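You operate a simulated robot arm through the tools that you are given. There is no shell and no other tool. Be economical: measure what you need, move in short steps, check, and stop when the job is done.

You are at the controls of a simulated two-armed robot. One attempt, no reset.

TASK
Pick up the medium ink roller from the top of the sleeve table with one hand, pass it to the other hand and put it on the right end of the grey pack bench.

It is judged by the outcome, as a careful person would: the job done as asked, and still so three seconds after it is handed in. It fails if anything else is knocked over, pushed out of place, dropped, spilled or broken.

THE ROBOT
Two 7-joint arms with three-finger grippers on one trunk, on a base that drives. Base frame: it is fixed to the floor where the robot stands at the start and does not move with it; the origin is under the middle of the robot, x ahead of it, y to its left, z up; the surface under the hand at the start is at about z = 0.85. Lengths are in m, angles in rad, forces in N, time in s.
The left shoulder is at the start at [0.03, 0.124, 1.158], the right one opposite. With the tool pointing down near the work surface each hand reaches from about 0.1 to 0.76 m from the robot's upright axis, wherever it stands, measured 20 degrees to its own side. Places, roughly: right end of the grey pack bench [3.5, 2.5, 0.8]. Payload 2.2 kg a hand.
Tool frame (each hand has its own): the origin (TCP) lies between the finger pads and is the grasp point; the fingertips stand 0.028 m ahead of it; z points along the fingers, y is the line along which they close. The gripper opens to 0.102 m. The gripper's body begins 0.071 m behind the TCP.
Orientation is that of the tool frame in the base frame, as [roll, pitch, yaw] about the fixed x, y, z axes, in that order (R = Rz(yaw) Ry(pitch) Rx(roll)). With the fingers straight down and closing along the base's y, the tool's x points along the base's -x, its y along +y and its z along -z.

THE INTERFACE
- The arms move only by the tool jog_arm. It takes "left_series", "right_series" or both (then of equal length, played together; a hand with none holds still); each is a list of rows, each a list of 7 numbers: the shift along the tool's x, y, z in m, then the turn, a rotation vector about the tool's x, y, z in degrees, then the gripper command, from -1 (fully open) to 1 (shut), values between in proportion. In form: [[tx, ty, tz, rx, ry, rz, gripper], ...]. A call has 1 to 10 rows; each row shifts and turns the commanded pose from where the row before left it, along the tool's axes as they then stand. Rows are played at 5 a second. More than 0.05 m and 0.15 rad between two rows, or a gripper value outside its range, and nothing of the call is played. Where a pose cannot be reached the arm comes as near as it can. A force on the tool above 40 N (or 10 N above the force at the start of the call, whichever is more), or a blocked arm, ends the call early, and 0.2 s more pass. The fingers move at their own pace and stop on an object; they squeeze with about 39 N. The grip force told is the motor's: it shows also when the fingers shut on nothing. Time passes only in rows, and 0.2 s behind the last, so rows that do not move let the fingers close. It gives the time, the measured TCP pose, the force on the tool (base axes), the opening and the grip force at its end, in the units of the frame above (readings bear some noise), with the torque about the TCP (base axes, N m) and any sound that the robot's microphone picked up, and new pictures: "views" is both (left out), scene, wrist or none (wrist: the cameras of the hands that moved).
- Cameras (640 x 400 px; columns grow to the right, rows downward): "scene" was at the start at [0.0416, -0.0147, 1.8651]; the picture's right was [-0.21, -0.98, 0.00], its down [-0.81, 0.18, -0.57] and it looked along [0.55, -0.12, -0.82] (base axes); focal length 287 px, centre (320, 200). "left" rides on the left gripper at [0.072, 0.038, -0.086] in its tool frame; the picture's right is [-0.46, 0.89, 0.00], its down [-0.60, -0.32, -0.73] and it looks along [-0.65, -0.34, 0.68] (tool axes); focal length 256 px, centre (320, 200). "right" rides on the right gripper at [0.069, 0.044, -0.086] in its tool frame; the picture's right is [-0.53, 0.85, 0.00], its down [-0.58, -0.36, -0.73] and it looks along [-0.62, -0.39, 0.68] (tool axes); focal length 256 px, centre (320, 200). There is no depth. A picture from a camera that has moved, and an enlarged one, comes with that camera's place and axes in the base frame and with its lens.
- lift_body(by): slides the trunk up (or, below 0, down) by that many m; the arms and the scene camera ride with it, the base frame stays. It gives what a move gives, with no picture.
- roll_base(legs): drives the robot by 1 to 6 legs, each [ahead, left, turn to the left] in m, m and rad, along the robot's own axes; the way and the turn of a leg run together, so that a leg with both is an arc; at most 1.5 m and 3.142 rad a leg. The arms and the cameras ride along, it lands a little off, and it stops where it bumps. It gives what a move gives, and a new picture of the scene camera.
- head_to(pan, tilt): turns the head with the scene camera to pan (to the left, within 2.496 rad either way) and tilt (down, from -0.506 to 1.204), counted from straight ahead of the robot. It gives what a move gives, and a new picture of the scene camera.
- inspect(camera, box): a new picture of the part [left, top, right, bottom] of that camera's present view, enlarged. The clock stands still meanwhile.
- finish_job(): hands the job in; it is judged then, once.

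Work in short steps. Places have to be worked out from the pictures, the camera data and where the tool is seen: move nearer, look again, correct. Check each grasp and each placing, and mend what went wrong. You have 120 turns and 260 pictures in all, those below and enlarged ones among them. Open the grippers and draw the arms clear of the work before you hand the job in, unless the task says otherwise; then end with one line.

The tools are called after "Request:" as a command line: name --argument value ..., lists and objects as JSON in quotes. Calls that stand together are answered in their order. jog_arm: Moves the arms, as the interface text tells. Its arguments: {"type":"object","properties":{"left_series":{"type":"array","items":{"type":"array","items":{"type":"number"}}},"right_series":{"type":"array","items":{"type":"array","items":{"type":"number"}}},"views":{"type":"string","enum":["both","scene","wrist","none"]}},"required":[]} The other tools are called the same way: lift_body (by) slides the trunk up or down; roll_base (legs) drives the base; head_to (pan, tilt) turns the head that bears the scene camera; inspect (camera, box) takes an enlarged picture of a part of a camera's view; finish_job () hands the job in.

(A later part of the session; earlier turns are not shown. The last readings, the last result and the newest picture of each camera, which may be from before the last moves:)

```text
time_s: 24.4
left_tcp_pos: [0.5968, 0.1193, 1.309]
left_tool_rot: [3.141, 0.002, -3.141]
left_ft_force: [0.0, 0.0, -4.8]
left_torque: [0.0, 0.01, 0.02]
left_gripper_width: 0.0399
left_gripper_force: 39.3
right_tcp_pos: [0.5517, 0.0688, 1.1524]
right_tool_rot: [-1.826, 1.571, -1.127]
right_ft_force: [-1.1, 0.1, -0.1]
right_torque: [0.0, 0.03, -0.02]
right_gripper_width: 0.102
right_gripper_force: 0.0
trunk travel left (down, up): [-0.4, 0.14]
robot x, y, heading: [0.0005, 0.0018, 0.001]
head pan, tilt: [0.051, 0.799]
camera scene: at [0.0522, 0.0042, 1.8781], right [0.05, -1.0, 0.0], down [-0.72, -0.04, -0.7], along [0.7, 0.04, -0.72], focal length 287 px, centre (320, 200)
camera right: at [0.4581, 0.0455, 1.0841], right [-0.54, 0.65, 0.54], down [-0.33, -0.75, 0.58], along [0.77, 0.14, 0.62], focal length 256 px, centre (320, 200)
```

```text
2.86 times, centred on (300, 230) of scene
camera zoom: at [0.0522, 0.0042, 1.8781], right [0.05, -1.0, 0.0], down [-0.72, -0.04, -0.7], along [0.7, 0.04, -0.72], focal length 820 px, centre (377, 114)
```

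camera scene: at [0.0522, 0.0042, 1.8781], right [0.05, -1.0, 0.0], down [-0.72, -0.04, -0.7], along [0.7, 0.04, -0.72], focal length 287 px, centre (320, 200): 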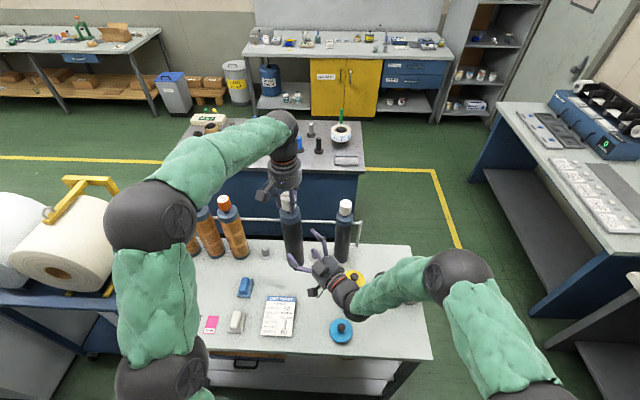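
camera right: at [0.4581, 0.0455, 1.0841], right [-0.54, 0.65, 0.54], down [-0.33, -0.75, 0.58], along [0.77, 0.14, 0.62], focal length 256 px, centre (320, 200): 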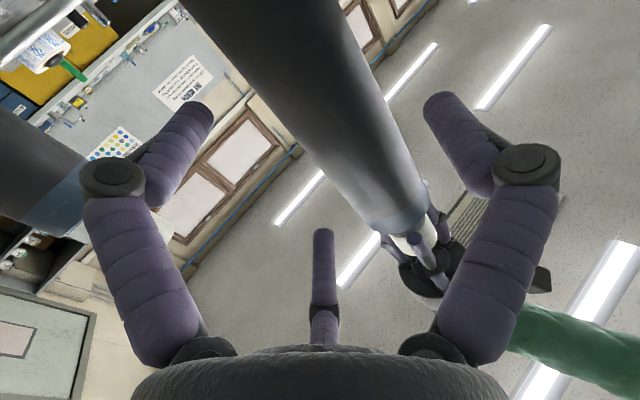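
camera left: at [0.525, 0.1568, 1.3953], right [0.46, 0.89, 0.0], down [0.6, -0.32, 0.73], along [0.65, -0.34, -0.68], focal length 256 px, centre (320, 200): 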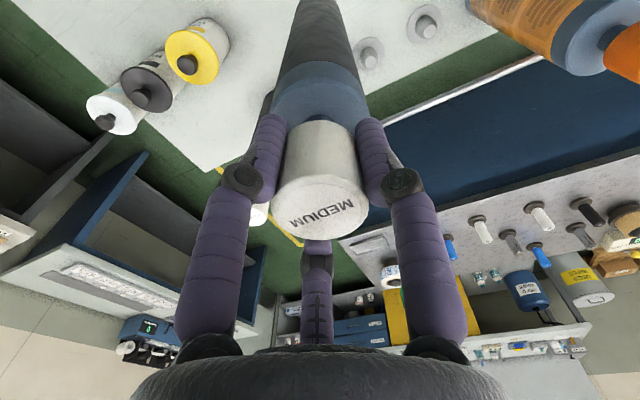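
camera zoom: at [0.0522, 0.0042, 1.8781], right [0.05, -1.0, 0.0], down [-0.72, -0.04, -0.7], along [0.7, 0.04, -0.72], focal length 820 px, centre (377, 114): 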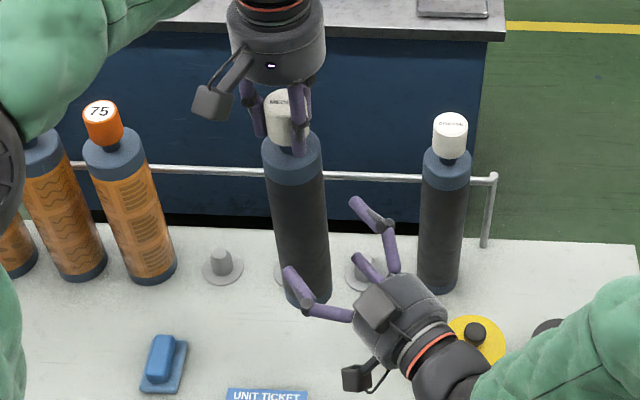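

Roller sits between the prongs. Advance the remaining ~65 mm.

Request:
jog_arm --right_series '[[0, 0, 0.022, 0, 0, 0, -1], [0, 0, 0.022, 0, 0, 0, -1], [0, 0, 0.022, 0, 0, 0, -1], [0, 0, 0, 0, 0, 0, -1]]'

Request:
inspect --camera "scene" --box '[250, 160, 350, 300]'

```text
time_s: 25.4
left_tcp_pos: [0.5965, 0.119, 1.3093]
left_tool_rot: [-3.141, -0.001, -3.141]
left_ft_force: [-0.2, 0.2, -4.6]
left_torque: [-0.02, -0.02, 0.01]
left_gripper_width: 0.0398
left_gripper_force: 39.2
right_tcp_pos: [0.6024, 0.1088, 1.1517]
right_tool_rot: [-1.811, 1.57, -1.114]
right_ft_force: [0.1, -0.5, 0.5]
right_torque: [-0.01, 0.0, -0.02]
right_gripper_width: 0.1018
right_gripper_force: 0.2
trunk travel left (down, up): [-0.4, 0.14]
robot x, y, heading: [-0.0022, 0.0001, 0.002]
head pan, tilt: [0.051, 0.799]
camera scene: at [0.0522, 0.0043, 1.8781], right [0.05, -1.0, 0.0], down [-0.72, -0.04, -0.7], along [0.7, 0.04, -0.72], focal length 287 px, centre (320, 200)
camera right: at [0.5078, 0.0857, 1.0835], right [-0.54, 0.65, 0.54], down [-0.33, -0.75, 0.58], along [0.77, 0.14, 0.62], focal length 256 px, centre (320, 200)
```

scene: 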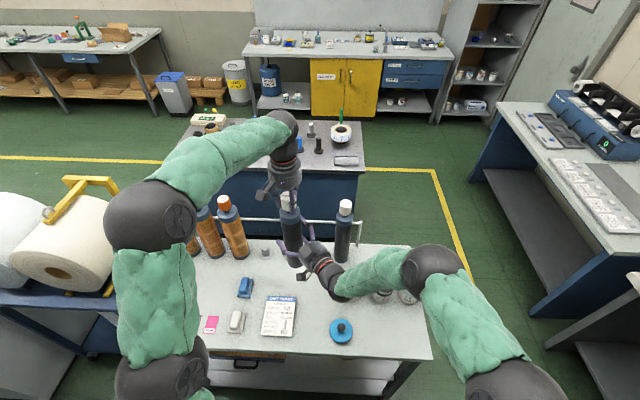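
right: 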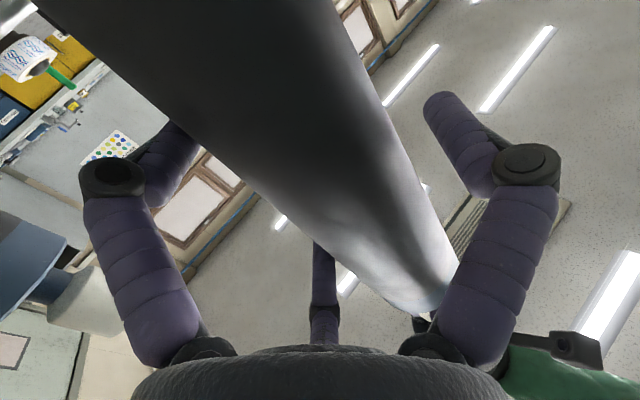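

```text
2.86 times, centred on (300, 230) of scene
camera zoom: at [0.0522, 0.0043, 1.8781], right [0.05, -1.0, 0.0], down [-0.72, -0.04, -0.7], along [0.7, 0.04, -0.72], focal length 820 px, centre (377, 114)
```

zoom: 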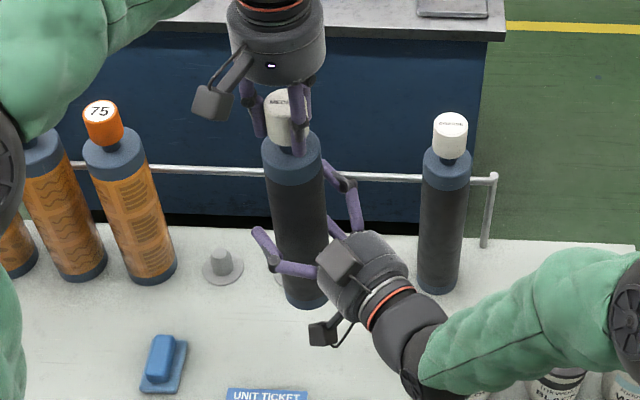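

No contact so far. I'll recentre the hand sideways in small steps watching for force before closing.

Request:
jog_arm --right_series '[[0, 0.004, 0, 0, 0, 0, -1], [0, 0.004, 0, 0, 0, 0, -1], [0, 0.003, 0, 0, 0, 0, -1], [0, 0, 0, 0, 0, 0, -1]]' --views "none"

```text
time_s: 26.4
left_tcp_pos: [0.5971, 0.1211, 1.3098]
left_tool_rot: [3.14, -0.001, -3.141]
left_ft_force: [-14.2, 17.5, 5.9]
left_torque: [1.54, 1.57, -0.19]
left_gripper_width: 0.0406
left_gripper_force: 39.5
right_tcp_pos: [0.596, 0.1164, 1.1503]
right_tool_rot: [1.777, 1.568, 2.472]
right_ft_force: [14.6, -16.5, -8.9]
right_torque: [1.08, 0.82, 0.12]
right_gripper_width: 0.1019
right_gripper_force: 0.0
trunk travel left (down, up): [-0.4, 0.14]
robot x, y, heading: [-0.0009, -0.0038, -0.003]
head pan, tilt: [0.051, 0.799]
```

Contact confirms the prongs act in a triangle; the roller should sit ~10 mm toward +y. Move back 11 mm and verify the force vanishes.

Request:
jog_arm --right_series '[[0, -0.005, 0, 0, 0, 0, -1], [0, -0.005, 0, 0, 0, 0, -1], [0, 0, 0, 0, 0, 0, -1], [0, 0, 0, 0, 0, 0, -1]]' --views "none"

```text
time_s: 27.4
left_tcp_pos: [0.5978, 0.1206, 1.3089]
left_tool_rot: [-3.14, 0.001, 3.141]
left_ft_force: [0.4, -0.6, -4.0]
left_torque: [-0.01, -0.04, 0.06]
left_gripper_width: 0.0403
left_gripper_force: 39.4
right_tcp_pos: [0.6004, 0.1116, 1.1506]
right_tool_rot: [-2.054, 1.571, -1.353]
right_ft_force: [0.1, 0.9, 0.4]
right_torque: [0.0, -0.02, 0.05]
right_gripper_width: 0.102
right_gripper_force: 0.0
trunk travel left (down, up): [-0.4, 0.14]
robot x, y, heading: [0.002, 0.0025, 0.0]
head pan, tilt: [0.051, 0.799]
```

Free again. Close gradually, first to about 84 mm.

Request:
jog_arm --right_series '[[0, 0, 0, 0, 0, 0, -0.8], [0, 0, 0, 0, 0, 0, -0.65], [0, 0, 0, 0, 0, 0, -0.65]]' --views "wrist"

```text
time_s: 28.2
left_tcp_pos: [0.5986, 0.1193, 1.3096]
left_tool_rot: [-3.142, -0.001, 3.14]
left_ft_force: [0.7, -0.3, -4.6]
left_torque: [-0.2, -0.15, -0.04]
left_gripper_width: 0.0398
left_gripper_force: 39.6
right_tcp_pos: [0.5997, 0.1117, 1.1506]
right_tool_rot: [1.591, 1.571, 2.289]
right_ft_force: [-1.0, 1.0, 0.5]
right_torque: [0.02, -0.03, 0.07]
right_gripper_width: 0.085
right_gripper_force: 0.2
trunk travel left (down, up): [-0.4, 0.14]
robot x, y, heading: [0.0004, 0.001, 0.002]
head pan, tilt: [0.051, 0.799]
camera right: at [0.5071, 0.0874, 1.0829], right [-0.54, 0.65, 0.54], down [-0.32, -0.75, 0.58], along [0.77, 0.14, 0.62], focal length 256 px, centre (320, 200)
```

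right: 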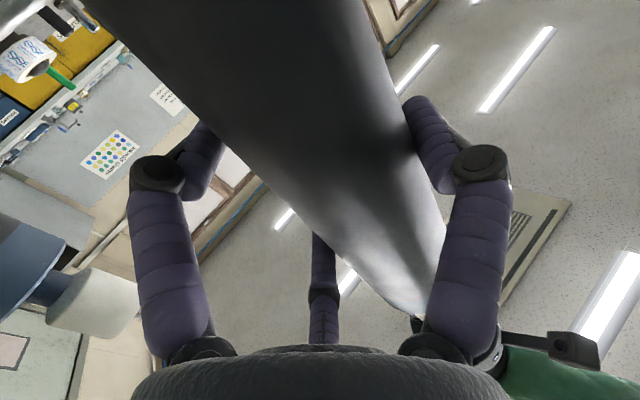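

Fitting as predicted, contact just starting near 85 mm. Close fully onto the body.

Request:
jog_arm --right_series '[[0, 0, 0, 0, 0, 0, -0.5], [0, 0, 0, 0, 0, 0, -0.2], [0, 0, 0, 0, 0, 0, 1], [0, 0, 0, 0, 0, 0, 1], [0, 0, 0, 0, 0, 0, 1]]' --views "wrist"

Request:
inspect --camera "scene" --box '[250, 160, 350, 300]'

```text
time_s: 29.4
left_tcp_pos: [0.5967, 0.1196, 1.3089]
left_tool_rot: [-3.142, 0.001, -3.141]
left_ft_force: [-1.9, 5.0, -3.9]
left_torque: [-0.38, -0.28, -0.22]
left_gripper_width: 0.0396
left_gripper_force: 39.5
right_tcp_pos: [0.6011, 0.1091, 1.1499]
right_tool_rot: [1.562, 1.569, 2.258]
right_ft_force: [1.2, -4.5, 0.3]
right_torque: [0.95, 0.43, 0.25]
right_gripper_width: 0.0809
right_gripper_force: 38.9
trunk travel left (down, up): [-0.4, 0.14]
robot x, y, heading: [-0.0006, -0.0002, -0.002]
head pan, tilt: [0.051, 0.799]
camera right: at [0.5074, 0.0871, 1.0829], right [-0.54, 0.65, 0.54], down [-0.33, -0.75, 0.58], along [0.77, 0.14, 0.62], focal length 256 px, centre (320, 200)
```

right: 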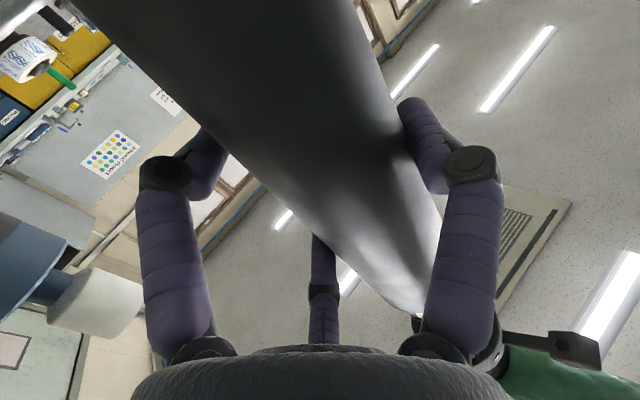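

```text
2.86 times, centred on (300, 230) of scene
camera zoom: at [0.0529, 0.0048, 1.8781], right [0.05, -1.0, 0.0], down [-0.72, -0.04, -0.7], along [0.7, 0.04, -0.72], focal length 820 px, centre (377, 114)
```

zoom: 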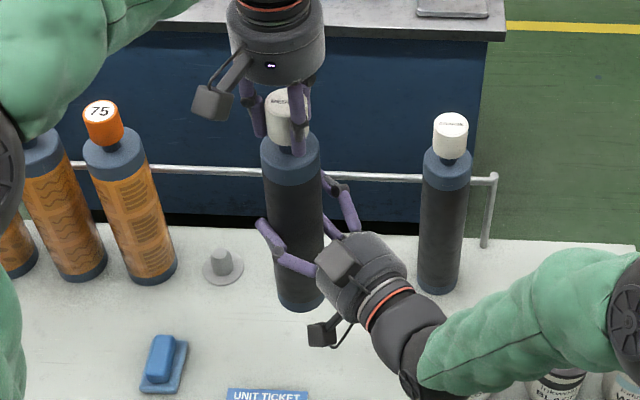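

Right grip holds at 81 mm with full squeeze, exactly as predicted. Now ease the left hand open and watch whether the right carries the roller.

Request:
jog_arm --left_series '[[0, 0, 0, 0, 0, 0, 0.1], [0, 0, 0, 0, 0, 0, 0], [0, 0, 0, 0, 0, 0, 0]]' --right_series '[[0, 0, 0, 0, 0, 0, 1], [0, 0, 0, 0, 0, 0, 1], [0, 0, 0, 0, 0, 0, 1]]' --views "none"

Request:
inspect --camera "scene" --box '[250, 160, 350, 300]'

```text
time_s: 30.2
left_tcp_pos: [0.5981, 0.1196, 1.3093]
left_tool_rot: [-3.141, 0.0, -3.14]
left_ft_force: [0.8, -0.2, 0.4]
left_torque: [0.02, -0.03, -0.04]
left_gripper_width: 0.0511
left_gripper_force: 0.1
right_tcp_pos: [0.6003, 0.1097, 1.1499]
right_tool_rot: [1.819, 1.568, 2.52]
right_ft_force: [0.6, 0.3, -0.3]
right_torque: [-0.07, -0.01, 0.0]
right_gripper_width: 0.0792
right_gripper_force: 38.7
trunk travel left (down, up): [-0.4, 0.14]
robot x, y, heading: [-0.0016, -0.005, 0.002]
head pan, tilt: [0.051, 0.799]
```

```text
2.86 times, centred on (300, 230) of scene
camera zoom: at [0.0528, 0.0048, 1.8781], right [0.05, -1.0, 0.0], down [-0.72, -0.04, -0.7], along [0.7, 0.04, -0.72], focal length 820 px, centre (377, 114)
```

zoom: 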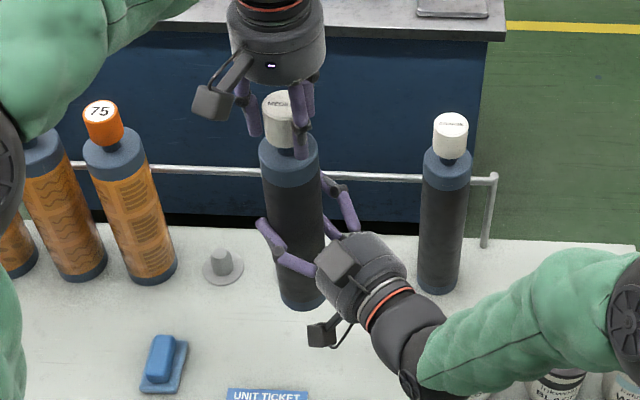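

The right force reading doesn't show the ~4.7 N weight, so I'll wait a moment and re-check for slipping before opening further.

Request:
jog_arm --right_series '[[0, 0, 0, 0, 0, 0, 1], [0, 0, 0, 0, 0, 0, 1]]' --views "wrist"

Request:
inspect --camera "scene" --box '[250, 160, 350, 300]'

Request:
inspect --camera "left" --box '[160, 20, 480, 300]'

```text
time_s: 30.8
left_tcp_pos: [0.5978, 0.1202, 1.3098]
left_tool_rot: [3.14, 0.0, 3.141]
left_ft_force: [0.2, -0.1, -0.1]
left_torque: [-0.01, -0.01, -0.01]
left_gripper_width: 0.0511
left_gripper_force: 0.0
right_tcp_pos: [0.5998, 0.1095, 1.1505]
right_tool_rot: [1.667, 1.569, 2.365]
right_ft_force: [-0.2, 0.2, 0.4]
right_torque: [-0.07, -0.02, 0.01]
right_gripper_width: 0.0791
right_gripper_force: 38.7
trunk travel left (down, up): [-0.4, 0.14]
robot x, y, heading: [-0.0025, 0.0007, 0.002]
head pan, tilt: [0.051, 0.799]
camera right: at [0.5072, 0.0873, 1.0829], right [-0.54, 0.65, 0.54], down [-0.33, -0.75, 0.58], along [0.77, 0.14, 0.62], focal length 256 px, centre (320, 200)
```

right: 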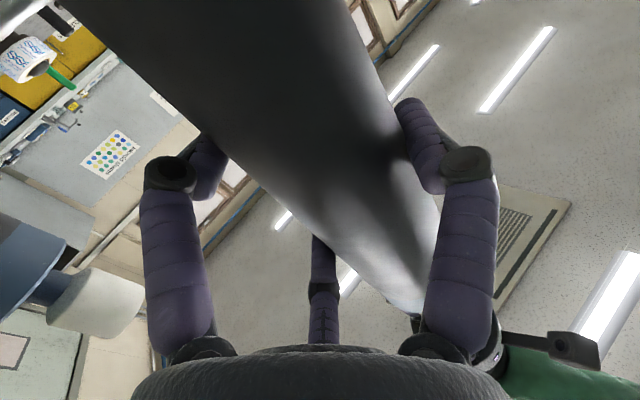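

```text
2.86 times, centred on (300, 230) of scene
camera zoom: at [0.0529, 0.0048, 1.8781], right [0.05, -1.0, 0.0], down [-0.72, -0.04, -0.7], along [0.7, 0.04, -0.72], focal length 820 px, centre (377, 114)
```

zoom: 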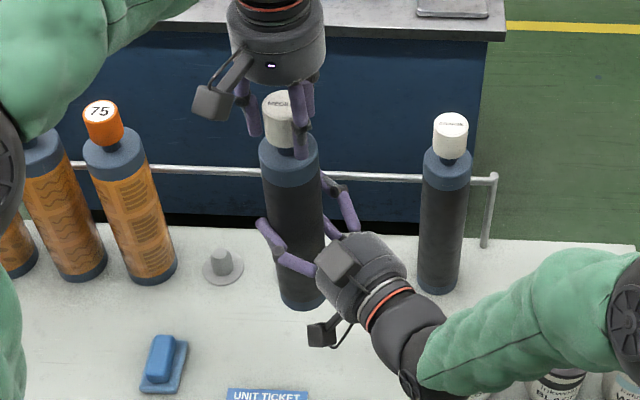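

```text
1.43 times, centred on (320, 160) of left
camera zoom: at [0.5249, 0.1566, 1.3955], right [0.46, 0.89, 0.0], down [0.6, -0.32, 0.73], along [0.65, -0.34, -0.68], focal length 366 px, centre (320, 257)
```

zoom: 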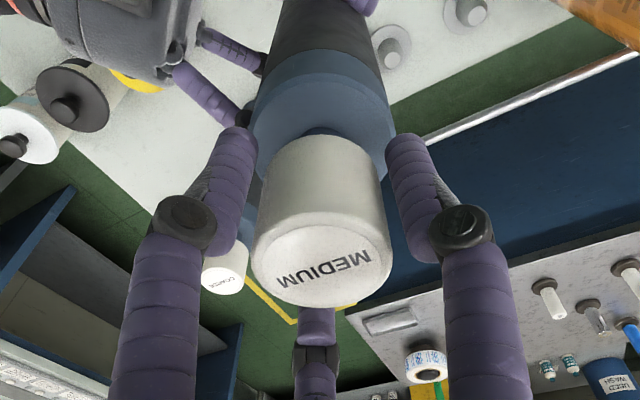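

The roller is stationary in the right hand. Open the left fully and raise it clear.

Request:
jog_arm --left_series '[[0, 0, 0, 0, 0, 0, -1], [0, 0, 0, 0, 0, 0, -1], [0, 0, 0, 0, 0, 0, -1], [0, 0, -0.02, 0, 0, 0, -1], [0, 0, -0.03, 0, 0, 0, -1], [0, 0, -0.03, 0, 0, 0, -1]]'

Request:
inspect --camera "scene" --box '[250, 130, 350, 300]'

```text
time_s: 32.2
left_tcp_pos: [0.5953, 0.1208, 1.3882]
left_tool_rot: [3.14, -0.002, 3.139]
left_ft_force: [-0.5, -0.4, 0.5]
left_torque: [0.0, -0.02, 0.02]
left_gripper_width: 0.1018
left_gripper_force: 0.0
right_tcp_pos: [0.6, 0.1105, 1.1513]
right_tool_rot: [1.476, 1.566, 2.175]
right_ft_force: [-0.4, 0.5, 0.0]
right_torque: [-0.05, -0.03, 0.01]
right_gripper_width: 0.079
right_gripper_force: 38.6
trunk travel left (down, up): [-0.4, 0.14]
robot x, y, heading: [-0.0006, -0.0005, -0.001]
head pan, tilt: [0.051, 0.799]
camera scene: at [0.0524, 0.0048, 1.8781], right [0.05, -1.0, 0.0], down [-0.72, -0.04, -0.7], along [0.7, 0.04, -0.72], focal length 287 px, centre (320, 200)
camera left: at [0.5229, 0.1575, 1.4755], right [0.46, 0.89, 0.0], down [0.6, -0.32, 0.73], along [0.65, -0.34, -0.68], focal length 256 px, centre (320, 200)
```

scene: 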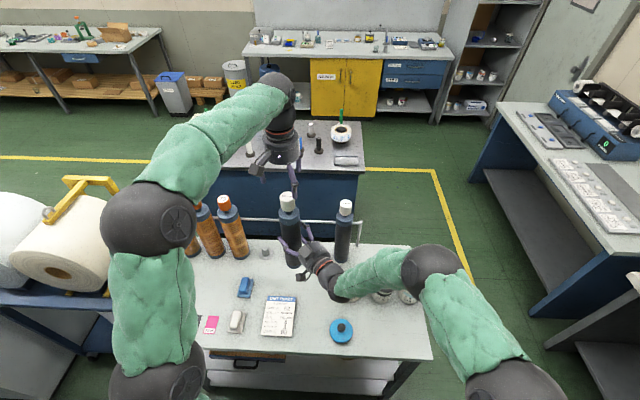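
left: 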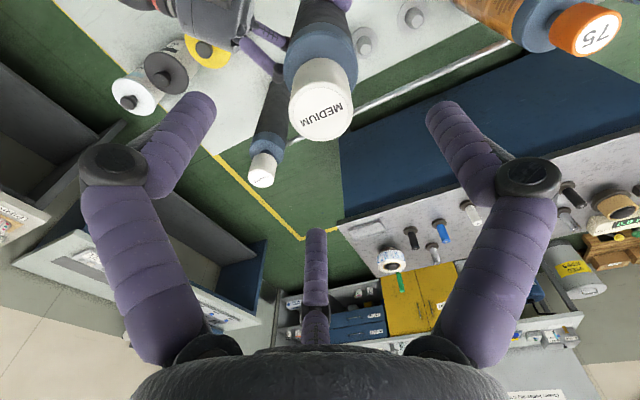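

```text
2.35 times, centred on (300, 215) of scene
camera zoom: at [0.0524, 0.0048, 1.8781], right [0.05, -1.0, 0.0], down [-0.72, -0.04, -0.7], along [0.7, 0.04, -0.72], focal length 676 px, centre (367, 165)
```

zoom: 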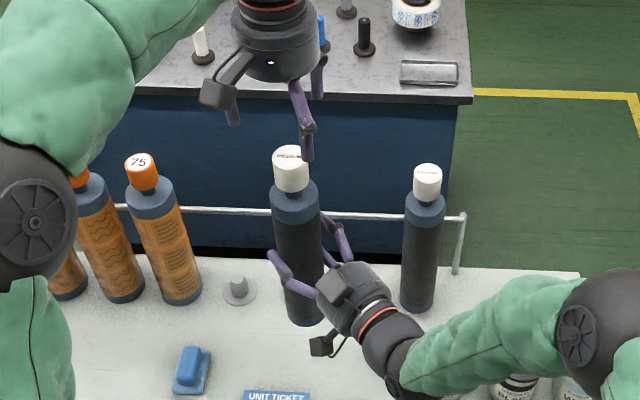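

The roller is firmly held (cap top still ≈1.335). Tuck both hands in, then I'll back away from the table.

Request:
jog_arm --left_series '[[0, 0.045, 0, 0, 0, 0, -1], [0, 0.045, 0, 0, 0, 0, -1], [0.03, 0.03, 0, 0, 0, 0, -1], [0.04, 0.01, 0, 0, 0, 0, -1], [0.04, 0, 0, 0, 0, 0, -1]]' --right_series '[[0, 0, 0, 0, 0, 0, 1], [-0.0075, 0.008, -0.0326, 0, 0, 0, 1], [-0.0075, 0.008, -0.0326, 0, 0, 0, 1], [-0.0075, 0.008, -0.0326, 0, 0, 0, 1], [-0.0075, 0.008, -0.0326, 0, 0, 0, 1]]' --views "scene"

```text
time_s: 33.4
left_tcp_pos: [0.4835, 0.246, 1.3903]
left_tool_rot: [3.142, 0.001, 3.14]
left_ft_force: [-0.3, -0.4, 0.1]
left_torque: [0.01, -0.09, 0.01]
left_gripper_width: 0.1021
left_gripper_force: 0.0
right_tcp_pos: [0.4791, 0.0504, 1.1817]
right_tool_rot: [0.108, 1.57, 0.807]
right_ft_force: [-1.2, 0.0, -4.0]
right_torque: [-0.07, 0.03, -0.04]
right_gripper_width: 0.0789
right_gripper_force: 38.9
trunk travel left (down, up): [-0.4, 0.14]
robot x, y, heading: [0.0025, -0.0019, -0.001]
head pan, tilt: [0.051, 0.799]
camera scene: at [0.0485, 0.0036, 1.8782], right [0.05, -1.0, 0.0], down [-0.71, -0.04, -0.7], along [0.7, 0.04, -0.72], focal length 287 px, centre (320, 200)
```

scene: 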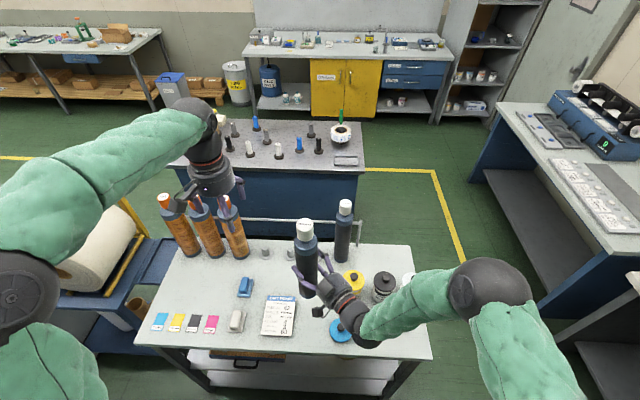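

Carrying weight of ~4 N now reads on the right hand. Back 0.2 m from the table and turn left to face down the press aisle.

Request:
roll_base --legs '[[-0.2, 0, 0]]'

Request:
roll_base --legs '[[0, 0, 0.8], [0, 0, 0.77]]'

Request:
head_to --pan 0.0 --tilt 0.6

```text
time_s: 35.0
left_tcp_pos: [0.2853, 0.2466, 1.39]
left_tool_rot: [3.141, 0.0, -3.14]
left_ft_force: [-0.7, -0.6, 0.1]
left_torque: [-0.03, -0.04, -0.01]
left_gripper_width: 0.1022
left_gripper_force: 0.1
right_tcp_pos: [0.2807, 0.0517, 1.1813]
right_tool_rot: [0.773, 1.569, 1.475]
right_ft_force: [0.2, -0.3, -4.7]
right_torque: [-0.06, 0.0, -0.01]
right_gripper_width: 0.0788
right_gripper_force: 38.9
trunk travel left (down, up): [-0.4, 0.14]
robot x, y, heading: [-0.2042, -0.0024, -0.002]
head pan, tilt: [0.051, 0.799]
camera scene: at [-0.1495, 0.0048, 1.8781], right [0.05, -1.0, 0.0], down [-0.72, -0.04, -0.7], along [0.7, 0.04, -0.72], focal length 287 px, centre (320, 200)
```

scene: 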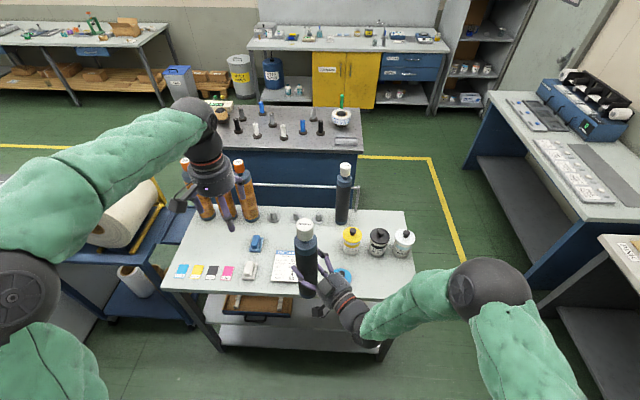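

```text
time_s: 39.5
left_tcp_pos: [-0.4544, 0.484, 1.3884]
left_tool_rot: [3.141, 0.0, -1.559]
left_ft_force: [0.3, -0.3, -0.3]
left_torque: [0.03, 0.0, 0.01]
left_gripper_width: 0.1019
left_gripper_force: 0.1
right_tcp_pos: [-0.2585, 0.4805, 1.1818]
right_tool_rot: [1.642, 1.569, -2.36]
right_ft_force: [-0.4, 0.2, -5.5]
right_torque: [0.04, -0.04, 0.04]
right_gripper_width: 0.0782
right_gripper_force: 39.1
trunk travel left (down, up): [-0.4, 0.14]
robot x, y, heading: [-0.2048, 0.0009, 1.578]
head pan, tilt: [0.051, 0.799]
camera scene: at [-0.2048, 0.0516, 1.8781], right [1.0, 0.06, 0.0], down [0.05, -0.72, -0.7], along [-0.04, 0.7, -0.72], focal length 287 px, centre (320, 200)
```

scene: 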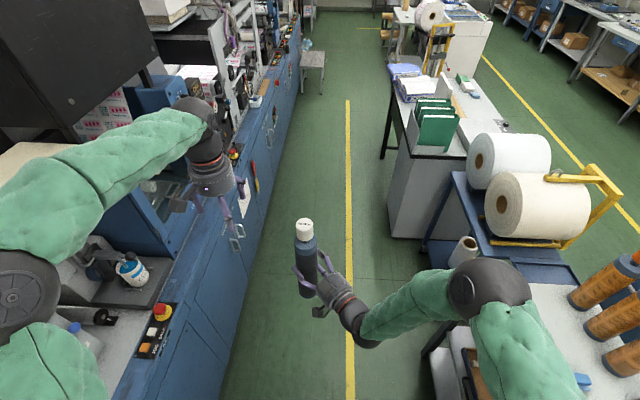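

```text
time_s: 40.3
left_tcp_pos: [-0.4539, 0.484, 1.3893]
left_tool_rot: [3.14, 0.002, -1.56]
left_ft_force: [0.3, 0.3, 0.0]
left_torque: [-0.02, 0.01, 0.01]
left_gripper_width: 0.1016
left_gripper_force: 0.1
right_tcp_pos: [-0.2569, 0.4806, 1.1811]
right_tool_rot: [1.862, 1.569, -2.143]
right_ft_force: [-0.3, 1.1, -5.4]
right_torque: [0.03, -0.06, 0.02]
right_gripper_width: 0.0783
right_gripper_force: 38.8
trunk travel left (down, up): [-0.4, 0.14]
robot x, y, heading: [-0.2025, -0.0029, 1.579]
head pan, tilt: [0.0, 0.6]
camera scene: at [-0.2005, 0.0596, 1.8949], right [1.0, 0.01, 0.0], down [0.01, -0.57, -0.82], along [-0.01, 0.82, -0.57], focal length 287 px, centre (320, 200)
```

scene: 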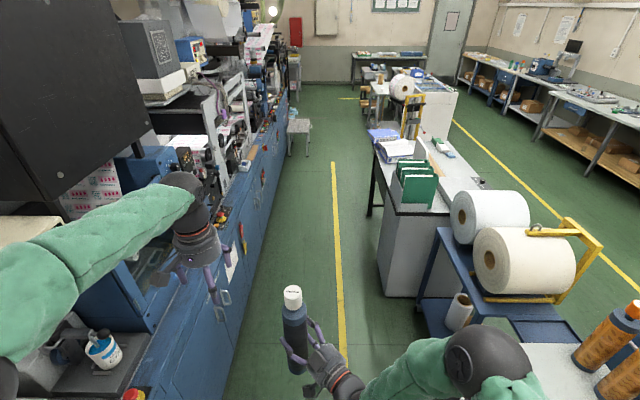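

Aisle is clear; shift right 0.13 m to centre between press and desk, then drive ahead.

Request:
roll_base --legs '[[0, -0.13, -0.008], [1.3, 0, 0]]'

```text
time_s: 47.6
left_tcp_pos: [-0.3121, 1.7773, 1.3897]
left_tool_rot: [-3.141, 0.0, -1.579]
left_ft_force: [0.1, -0.4, -0.2]
left_torque: [-0.01, -0.01, -0.02]
left_gripper_width: 0.1018
left_gripper_force: 0.1
right_tcp_pos: [-0.1173, 1.7693, 1.1806]
right_tool_rot: [1.879, 1.57, -2.144]
right_ft_force: [-0.3, 0.1, -4.7]
right_torque: [0.03, -0.04, 0.03]
right_gripper_width: 0.0778
right_gripper_force: 38.8
trunk travel left (down, up): [-0.4, 0.14]
robot x, y, heading: [-0.0697, 1.2899, 1.56]
head pan, tilt: [0.0, 0.6]
camera scene: at [-0.0684, 1.3481, 1.8949], right [1.0, -0.01, 0.0], down [-0.01, -0.57, -0.82], along [0.01, 0.82, -0.57], focal length 287 px, centre (320, 200)
```

scene: 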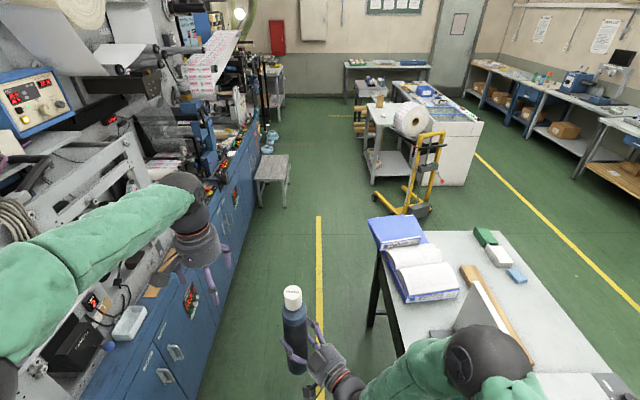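

Desk ends about y=2.65 and the trolley starts about y=3.75; I'll drive to y≈3.15 and turn right to face the corridor.

Request:
roll_base --legs '[[1.0, 0, 0], [0.85, 0, 0], [0, 0, -0.78], [0, 0, -0.78]]'

```text
time_s: 61.1
left_tcp_pos: [0.4356, 3.3932, 1.3879]
left_tool_rot: [-3.141, 0.0, 3.13]
left_ft_force: [-0.1, -0.5, 0.4]
left_torque: [0.01, -0.01, 0.02]
left_gripper_width: 0.1022
left_gripper_force: 0.0
right_tcp_pos: [0.4275, 3.1977, 1.1807]
right_tool_rot: [1.914, 1.569, 2.597]
right_ft_force: [0.3, 0.3, -4.2]
right_torque: [-0.04, -0.04, 0.01]
right_gripper_width: 0.0777
right_gripper_force: 38.9
trunk travel left (down, up): [-0.4, 0.14]
robot x, y, heading: [-0.0511, 3.1499, -0.01]
head pan, tilt: [0.0, 0.6]
camera scene: at [0.0062, 3.1526, 1.8949], right [-0.01, -1.0, 0.0], down [-0.57, 0.01, -0.82], along [0.82, -0.01, -0.57], focal length 287 px, centre (320, 200)
```

scene: 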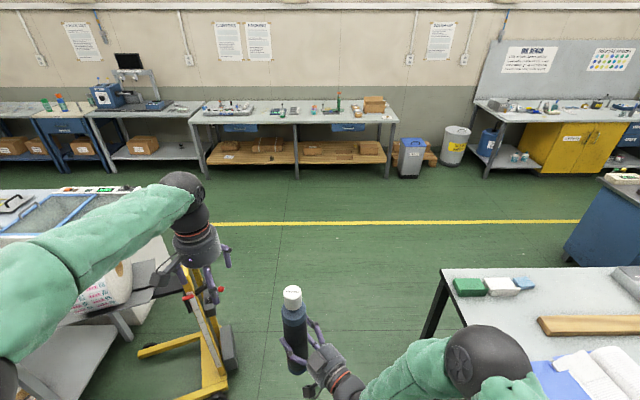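

Corridor clear and the pack bench is straight across, with its front-right corner near [3.08, 2.25]. Drive through to x≈1.95.

Request:
roll_base --legs '[[1.0, 0, 0.01], [1.0, 0, 0]]'

```text
time_s: 71.0
left_tcp_pos: [2.4226, 3.368, 1.3893]
left_tool_rot: [-3.141, 0.0, 3.139]
left_ft_force: [0.5, -0.9, 0.5]
left_torque: [0.0, -0.01, -0.01]
left_gripper_width: 0.1015
left_gripper_force: 0.0
right_tcp_pos: [2.4162, 3.1723, 1.1804]
right_tool_rot: [2.123, 1.568, 2.817]
right_ft_force: [0.9, -1.1, -4.6]
right_torque: [0.0, 0.0, -0.01]
right_gripper_width: 0.0777
right_gripper_force: 38.8
trunk travel left (down, up): [-0.4, 0.14]
robot x, y, heading: [1.9335, 3.1219, -0.005]
head pan, tilt: [0.0, 0.6]
camera scene: at [1.995, 3.1244, 1.8949], right [0.0, -1.0, 0.0], down [-0.57, 0.0, -0.82], along [0.82, 0.0, -0.57], focal length 287 px, centre (320, 200)
```

scene: 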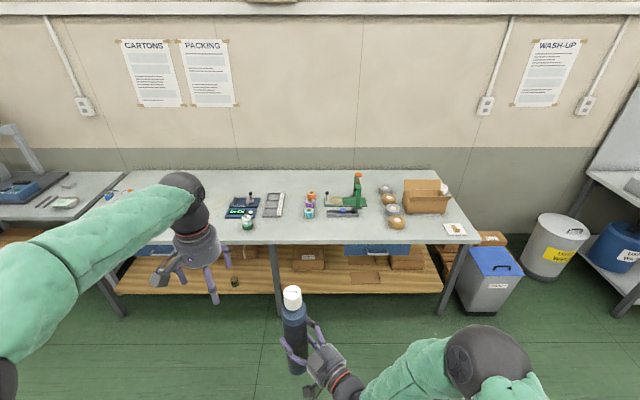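

The right end has a clear patch around [3.26, 2.49] between tape rolls, box and the paper slip. Strafe right and move closer, then look from above.

Request:
roll_base --legs '[[0, -0.72, 0.005], [0.5, 0, 0]]'

Request:
head_to --pan 0.0 --tilt 0.85

```text
time_s: 77.4
left_tcp_pos: [2.9184, 2.6551, 1.3895]
left_tool_rot: [-3.141, 0.001, 3.133]
left_ft_force: [-0.1, -0.6, -0.7]
left_torque: [-0.01, 0.06, 0.0]
left_gripper_width: 0.1019
left_gripper_force: 0.0
right_tcp_pos: [2.9123, 2.4589, 1.1793]
right_tool_rot: [2.239, 1.569, 2.931]
right_ft_force: [0.1, 0.0, -5.5]
right_torque: [-0.05, 0.0, 0.02]
right_gripper_width: 0.0779
right_gripper_force: 39.1
trunk travel left (down, up): [-0.4, 0.14]
robot x, y, heading: [2.4275, 2.4146, -0.009]
head pan, tilt: [0.0, 0.6]
camera scene: at [2.4901, 2.4116, 1.8949], right [-0.01, -1.0, 0.0], down [-0.57, 0.0, -0.82], along [0.82, -0.01, -0.57], focal length 287 px, centre (320, 200)
```

scene: 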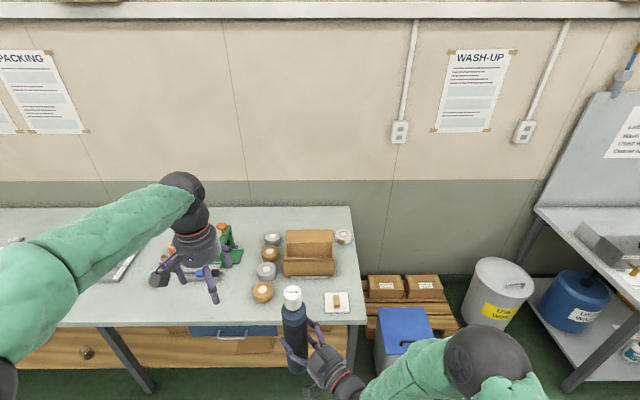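

```text
time_s: 78.2
left_tcp_pos: [2.9164, 2.6537, 1.3889]
left_tool_rot: [-3.141, 0.0, 3.133]
left_ft_force: [0.6, 0.6, -0.8]
left_torque: [0.01, -0.02, 0.01]
left_gripper_width: 0.102
left_gripper_force: 0.1
right_tcp_pos: [2.9106, 2.4577, 1.18]
right_tool_rot: [2.267, 1.567, 2.959]
right_ft_force: [-0.2, 0.6, -4.0]
right_torque: [-0.08, 0.01, 0.03]
right_gripper_width: 0.0775
right_gripper_force: 39.0
trunk travel left (down, up): [-0.4, 0.14]
robot x, y, heading: [2.4311, 2.4154, -0.006]
head pan, tilt: [0.0, 0.85]
camera scene: at [2.479, 2.4117, 1.8741], right [-0.01, -1.0, 0.0], down [-0.75, 0.01, -0.66], along [0.66, -0.01, -0.75], focal length 287 px, centre (320, 200)
```

scene: 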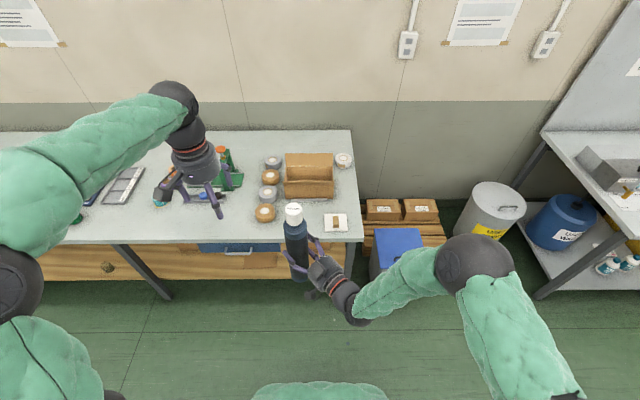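

Free patch centred at about [3.29, 2.485]. Drive ahead 0.25 m, then extend the right arm over the spot.

Request:
roll_base --legs '[[0.25, 0, 0.006]]'

Request:
jog_arm --right_series '[[0, -0.017, 0.023, 0, 0, 0, 1], [0, -0.017, 0.023, 0, 0, 0, 1], [0, -0.017, 0.023, 0, 0, 0, 1], [0, -0.017, 0.023, 0, 0, 0, 1], [0, 0, 0, 0, 0, 0, 1]]'

```text
time_s: 80.0
left_tcp_pos: [3.1665, 2.6564, 1.3902]
left_tool_rot: [-3.142, 0.0, 3.14]
left_ft_force: [0.3, 0.8, 0.2]
left_torque: [-0.01, 0.03, 0.01]
left_gripper_width: 0.1019
left_gripper_force: 0.0
right_tcp_pos: [3.1604, 2.4594, 1.181]
right_tool_rot: [2.308, 1.567, 3.002]
right_ft_force: [0.6, 0.5, -4.2]
right_torque: [-0.01, 0.0, -0.01]
right_gripper_width: 0.0779
right_gripper_force: 39.1
trunk travel left (down, up): [-0.4, 0.14]
robot x, y, heading: [2.6809, 2.4111, -0.004]
head pan, tilt: [0.0, 0.85]
camera scene: at [2.7297, 2.4105, 1.874], right [0.0, -1.0, 0.0], down [-0.75, 0.0, -0.66], along [0.66, 0.0, -0.75], focal length 287 px, centre (320, 200)
```

scene: 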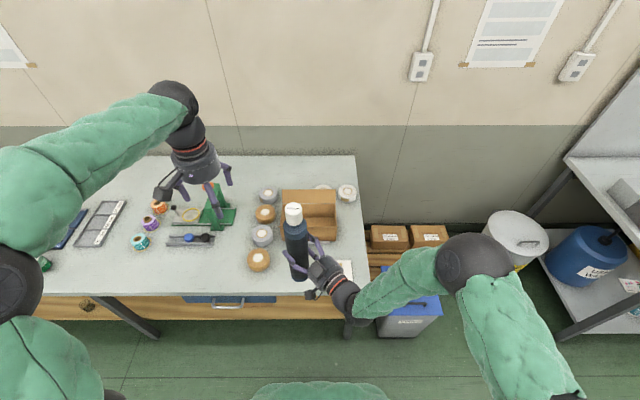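

```text
time_s: 81.2
left_tcp_pos: [3.1668, 2.656, 1.3895]
left_tool_rot: [3.141, -0.001, 3.137]
left_ft_force: [-0.7, -0.9, -0.1]
left_torque: [0.04, 0.0, 0.03]
left_gripper_width: 0.102
left_gripper_force: 0.1
right_tcp_pos: [3.2726, 2.4674, 1.1808]
right_tool_rot: [2.369, 1.569, 3.064]
right_ft_force: [-1.0, 0.4, -4.2]
right_torque: [-0.09, -0.03, -0.02]
right_gripper_width: 0.0778
right_gripper_force: 39.2
trunk travel left (down, up): [-0.4, 0.14]
robot x, y, heading: [2.6768, 2.4099, -0.003]
head pan, tilt: [0.0, 0.85]
camera scene: at [2.7282, 2.4104, 1.8741], right [0.0, -1.0, 0.0], down [-0.75, 0.0, -0.66], along [0.66, 0.0, -0.75], focal length 287 px, centre (320, 200)
camera right: at [3.1791, 2.4437, 1.1136], right [-0.54, 0.65, 0.54], down [-0.33, -0.75, 0.58], along [0.78, 0.14, 0.62], focal length 256 px, centre (320, 200)
```

scene: 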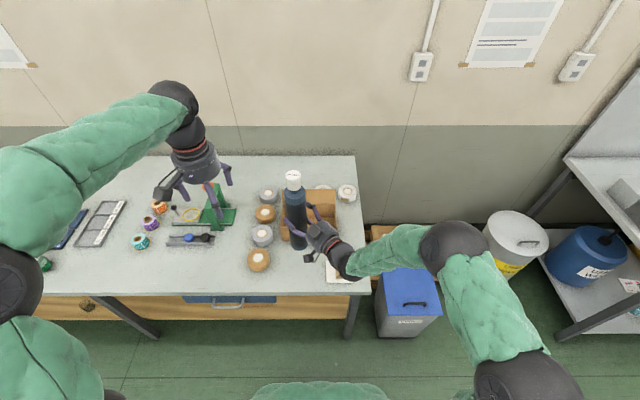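
right: 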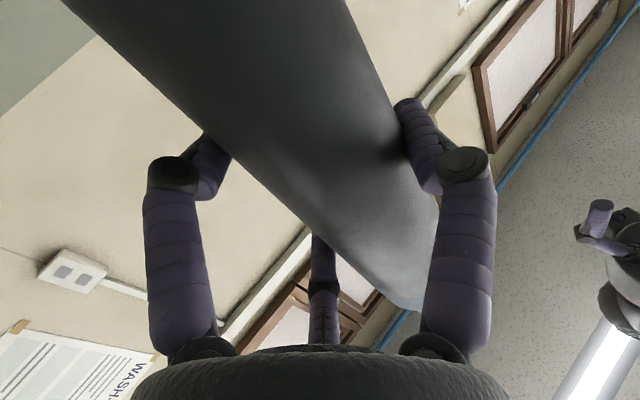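

Roller is over the patch but only ~45 mm from the front edge; nudge 30 mm deeper, then lower the trunk 0.15 m.

Request:
jog_arm --right_series '[[0, -0.0116, 0.0294, 0, 0, 0, 1], [0, 0, 0, 0, 0, 0, 1]]' --views "none"

Request:
lift_body --by -0.15

Request:
inspect --camera "scene" --box '[140, 100, 460, 340]'

```text
time_s: 81.8
left_tcp_pos: [3.1661, 2.6546, 1.3884]
left_tool_rot: [3.141, 0.002, 3.139]
left_ft_force: [0.4, -0.8, 0.7]
left_torque: [0.0, -0.05, -0.01]
left_gripper_width: 0.1018
left_gripper_force: 0.0
right_tcp_pos: [3.3046, 2.4762, 1.181]
right_tool_rot: [2.223, 1.568, 2.917]
right_ft_force: [0.7, 0.6, -4.5]
right_torque: [-0.07, -0.01, 0.0]
right_gripper_width: 0.078
right_gripper_force: 38.8
trunk travel left (down, up): [-0.4, 0.14]
robot x, y, heading: [2.6746, 2.4094, -0.004]
head pan, tilt: [0.0, 0.85]
```

```text
time_s: 83.6
left_tcp_pos: [3.166, 2.6566, 1.2381]
left_tool_rot: [-3.141, 0.0, 3.138]
left_ft_force: [0.4, 0.8, 0.0]
left_torque: [-0.01, -0.01, 0.02]
left_gripper_width: 0.102
left_gripper_force: 0.0
right_tcp_pos: [3.3027, 2.4778, 1.031]
right_tool_rot: [2.274, 1.568, 2.971]
right_ft_force: [0.3, 0.8, -4.3]
right_torque: [-0.06, 0.01, 0.02]
right_gripper_width: 0.0778
right_gripper_force: 39.5
trunk travel left (down, up): [-0.25, 0.29]
robot x, y, heading: [2.6816, 2.4102, -0.003]
head pan, tilt: [0.0, 0.85]
```

```text
1.67 times, centred on (300, 220) of scene
camera zoom: at [2.729, 2.4104, 1.7242], right [0.0, -1.0, 0.0], down [-0.75, 0.0, -0.66], along [0.66, 0.0, -0.75], focal length 478 px, centre (353, 167)
```

zoom: 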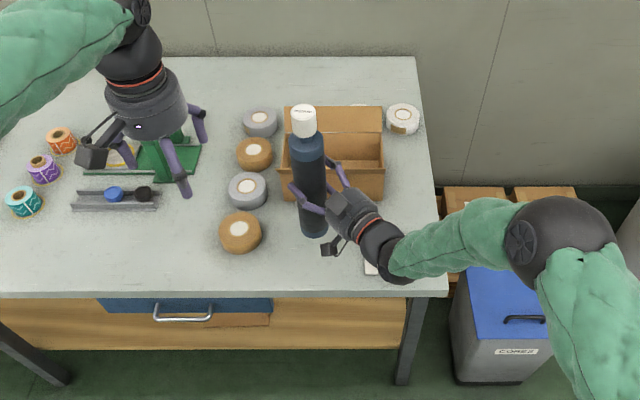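

Clearances look good. Lower with the arm 60 mm, then in small steps to feel for the bench.

Request:
jog_arm --right_series '[[0.02, 0, 0, 0, 0, 0, 1], [0.02, 0, 0, 0, 0, 0, 1], [0.015, 0, 0, 0, 0, 0, 1], [0, 0, 0, 0, 0, 0, 1]]' --views "none"

Request:
inspect --camera "scene" --box '[220, 130, 400, 290]'

```text
time_s: 84.6
left_tcp_pos: [3.1655, 2.6555, 1.238]
left_tool_rot: [3.14, -0.001, 3.138]
left_ft_force: [0.2, -0.6, -0.5]
left_torque: [-0.02, -0.02, 0.01]
left_gripper_width: 0.1017
left_gripper_force: 0.1
right_tcp_pos: [3.3045, 2.4787, 0.9766]
right_tool_rot: [2.364, 1.568, 3.058]
right_ft_force: [-0.5, 0.0, -5.1]
right_torque: [-0.09, 0.01, 0.02]
right_gripper_width: 0.0777
right_gripper_force: 39.2
trunk travel left (down, up): [-0.25, 0.29]
robot x, y, heading: [2.6796, 2.4066, -0.005]
head pan, tilt: [0.0, 0.85]
```

```text
2.50 times, centred on (310, 210) of scene
camera zoom: at [2.7288, 2.4104, 1.7241], right [0.0, -1.0, 0.0], down [-0.75, 0.0, -0.66], along [0.66, 0.0, -0.75], focal length 718 px, centre (345, 175)
```

zoom: 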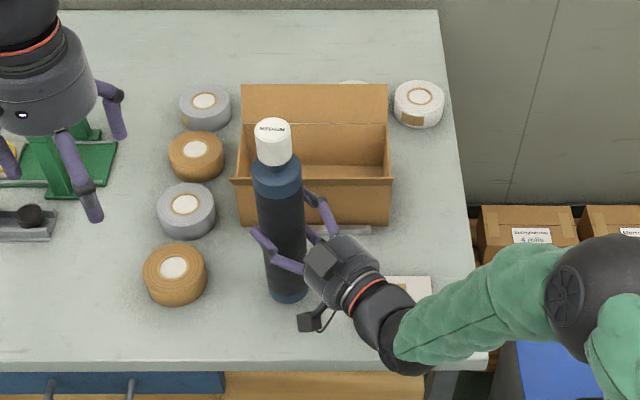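

Vertical and clear. Feel for the bench in 5 mm steps.

Request:
jog_arm --right_series '[[0.006, 0, 0, 0, 0, 0, 1], [0.006, 0, 0, 0, 0, 0, 1], [0.004, 0, 0, 0, 0, 0, 1], [0, 0, 0, 0, 0, 0, 1]]' --views "none"

```text
time_s: 85.6
left_tcp_pos: [3.1666, 2.6552, 1.2395]
left_tool_rot: [-3.141, 0.001, 3.138]
left_ft_force: [-0.1, -0.2, 0.6]
left_torque: [-0.04, 0.0, -0.03]
left_gripper_width: 0.1018
left_gripper_force: 0.0
right_tcp_pos: [3.3035, 2.4779, 0.9617]
right_tool_rot: [2.286, 1.569, 2.983]
right_ft_force: [-0.2, -1.0, -3.8]
right_torque: [-0.06, -0.02, 0.03]
right_gripper_width: 0.0777
right_gripper_force: 39.1
trunk travel left (down, up): [-0.25, 0.29]
robot x, y, heading: [2.6791, 2.4076, -0.005]
head pan, tilt: [0.0, 0.85]
```

No contact yet at TCP z=0.962; continue in smaller steps.

Request:
jog_arm --right_series '[[0.004, 0, 0, 0, 0, 0, 1], [0.004, 0, 0, 0, 0, 0, 1], [0, 0, 0, 0, 0, 0, 1]]' --views "none"

```text
time_s: 86.4
left_tcp_pos: [3.167, 2.6563, 1.2399]
left_tool_rot: [3.141, 0.001, 3.138]
left_ft_force: [0.2, 0.6, 0.5]
left_torque: [-0.01, -0.01, -0.03]
left_gripper_width: 0.1021
left_gripper_force: 0.1
right_tcp_pos: [3.3039, 2.479, 0.9523]
right_tool_rot: [2.361, 1.568, 3.057]
right_ft_force: [0.7, -0.3, -4.4]
right_torque: [-0.07, 0.03, 0.0]
right_gripper_width: 0.0777
right_gripper_force: 39.4
trunk travel left (down, up): [-0.25, 0.29]
robot x, y, heading: [2.6769, 2.405, -0.004]
head pan, tilt: [0.0, 0.85]
```

Request:
jog_arm --right_series '[[0.004, 0, 0, 0, 0, 0, 1], [0.003, 0, 0, 0, 0, 0, 1], [0, 0, 0, 0, 0, 0, 1]]' --views "none"

Request:
inspect --camera "scene" --box '[250, 150, 380, 280]'

```text
time_s: 87.2
left_tcp_pos: [3.1641, 2.6555, 1.2406]
left_tool_rot: [-3.141, 0.001, 3.14]
left_ft_force: [0.3, 0.4, 0.3]
left_torque: [0.0, -0.02, -0.01]
left_gripper_width: 0.1018
left_gripper_force: 0.1
right_tcp_pos: [3.3042, 2.4778, 0.9513]
right_tool_rot: [-0.317, 1.562, 0.378]
right_ft_force: [-0.7, 7.4, 31.5]
right_torque: [1.09, 1.06, -0.15]
right_gripper_width: 0.0779
right_gripper_force: 39.0
trunk travel left (down, up): [-0.25, 0.29]
robot x, y, heading: [2.6787, 2.4096, -0.005]
head pan, tilt: [0.0, 0.85]
```

```text
3.08 times, centred on (315, 215) of scene
camera zoom: at [2.7255, 2.4111, 1.7244], right [0.0, -1.0, 0.0], down [-0.75, 0.0, -0.66], along [0.66, 0.0, -0.75], focal length 883 px, centre (335, 154)
```

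zoom: 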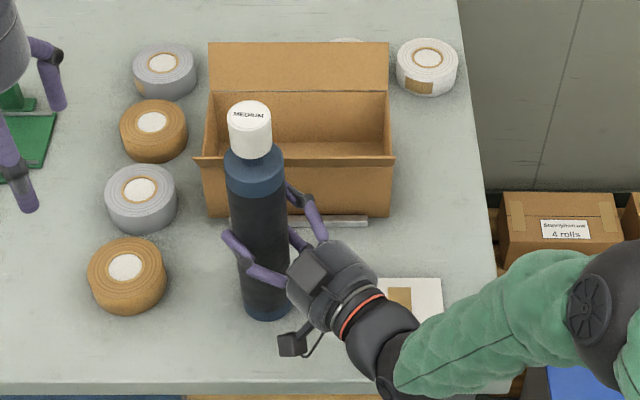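

Bench contact at 31 N. Ease up 5 mm to unload before releasing.

Request:
jog_arm --right_series '[[-0.005, 0, 0, 0, 0, 0, 1], [0, 0, 0, 0, 0, 0, 1]]' --views "none"

```text
time_s: 87.8
left_tcp_pos: [3.1658, 2.6553, 1.24]
left_tool_rot: [-3.14, 0.001, 3.138]
left_ft_force: [0.0, 0.3, -1.1]
left_torque: [0.0, 0.01, 0.02]
left_gripper_width: 0.1021
left_gripper_force: 0.2
right_tcp_pos: [3.3037, 2.4762, 0.9517]
right_tool_rot: [-0.217, 1.57, 0.477]
right_ft_force: [5.9, 2.3, 17.1]
right_torque: [0.8, -1.25, -0.18]
right_gripper_width: 0.0779
right_gripper_force: 38.4
trunk travel left (down, up): [-0.25, 0.29]
robot x, y, heading: [2.6755, 2.4067, -0.003]
head pan, tilt: [0.0, 0.85]
```

Request:
jog_arm --right_series '[[-0.002, 0, 0, 0, 0, 0, 1], [0, 0, 0, 0, 0, 0, 1]]' --views "none"

```text
time_s: 88.4
left_tcp_pos: [3.165, 2.655, 1.2398]
left_tool_rot: [-3.141, 0.0, 3.139]
left_ft_force: [-0.7, -0.6, -0.9]
left_torque: [0.0, -0.02, -0.01]
left_gripper_width: 0.1018
left_gripper_force: 0.0
right_tcp_pos: [3.302, 2.4779, 0.9527]
right_tool_rot: [2.536, 1.567, -3.05]
right_ft_force: [4.1, -0.7, 8.7]
right_torque: [-0.02, -1.07, -0.15]
right_gripper_width: 0.0777
right_gripper_force: 39.1
trunk travel left (down, up): [-0.25, 0.29]
robot x, y, heading: [2.6799, 2.4102, -0.006]
head pan, tilt: [0.0, 0.85]
```

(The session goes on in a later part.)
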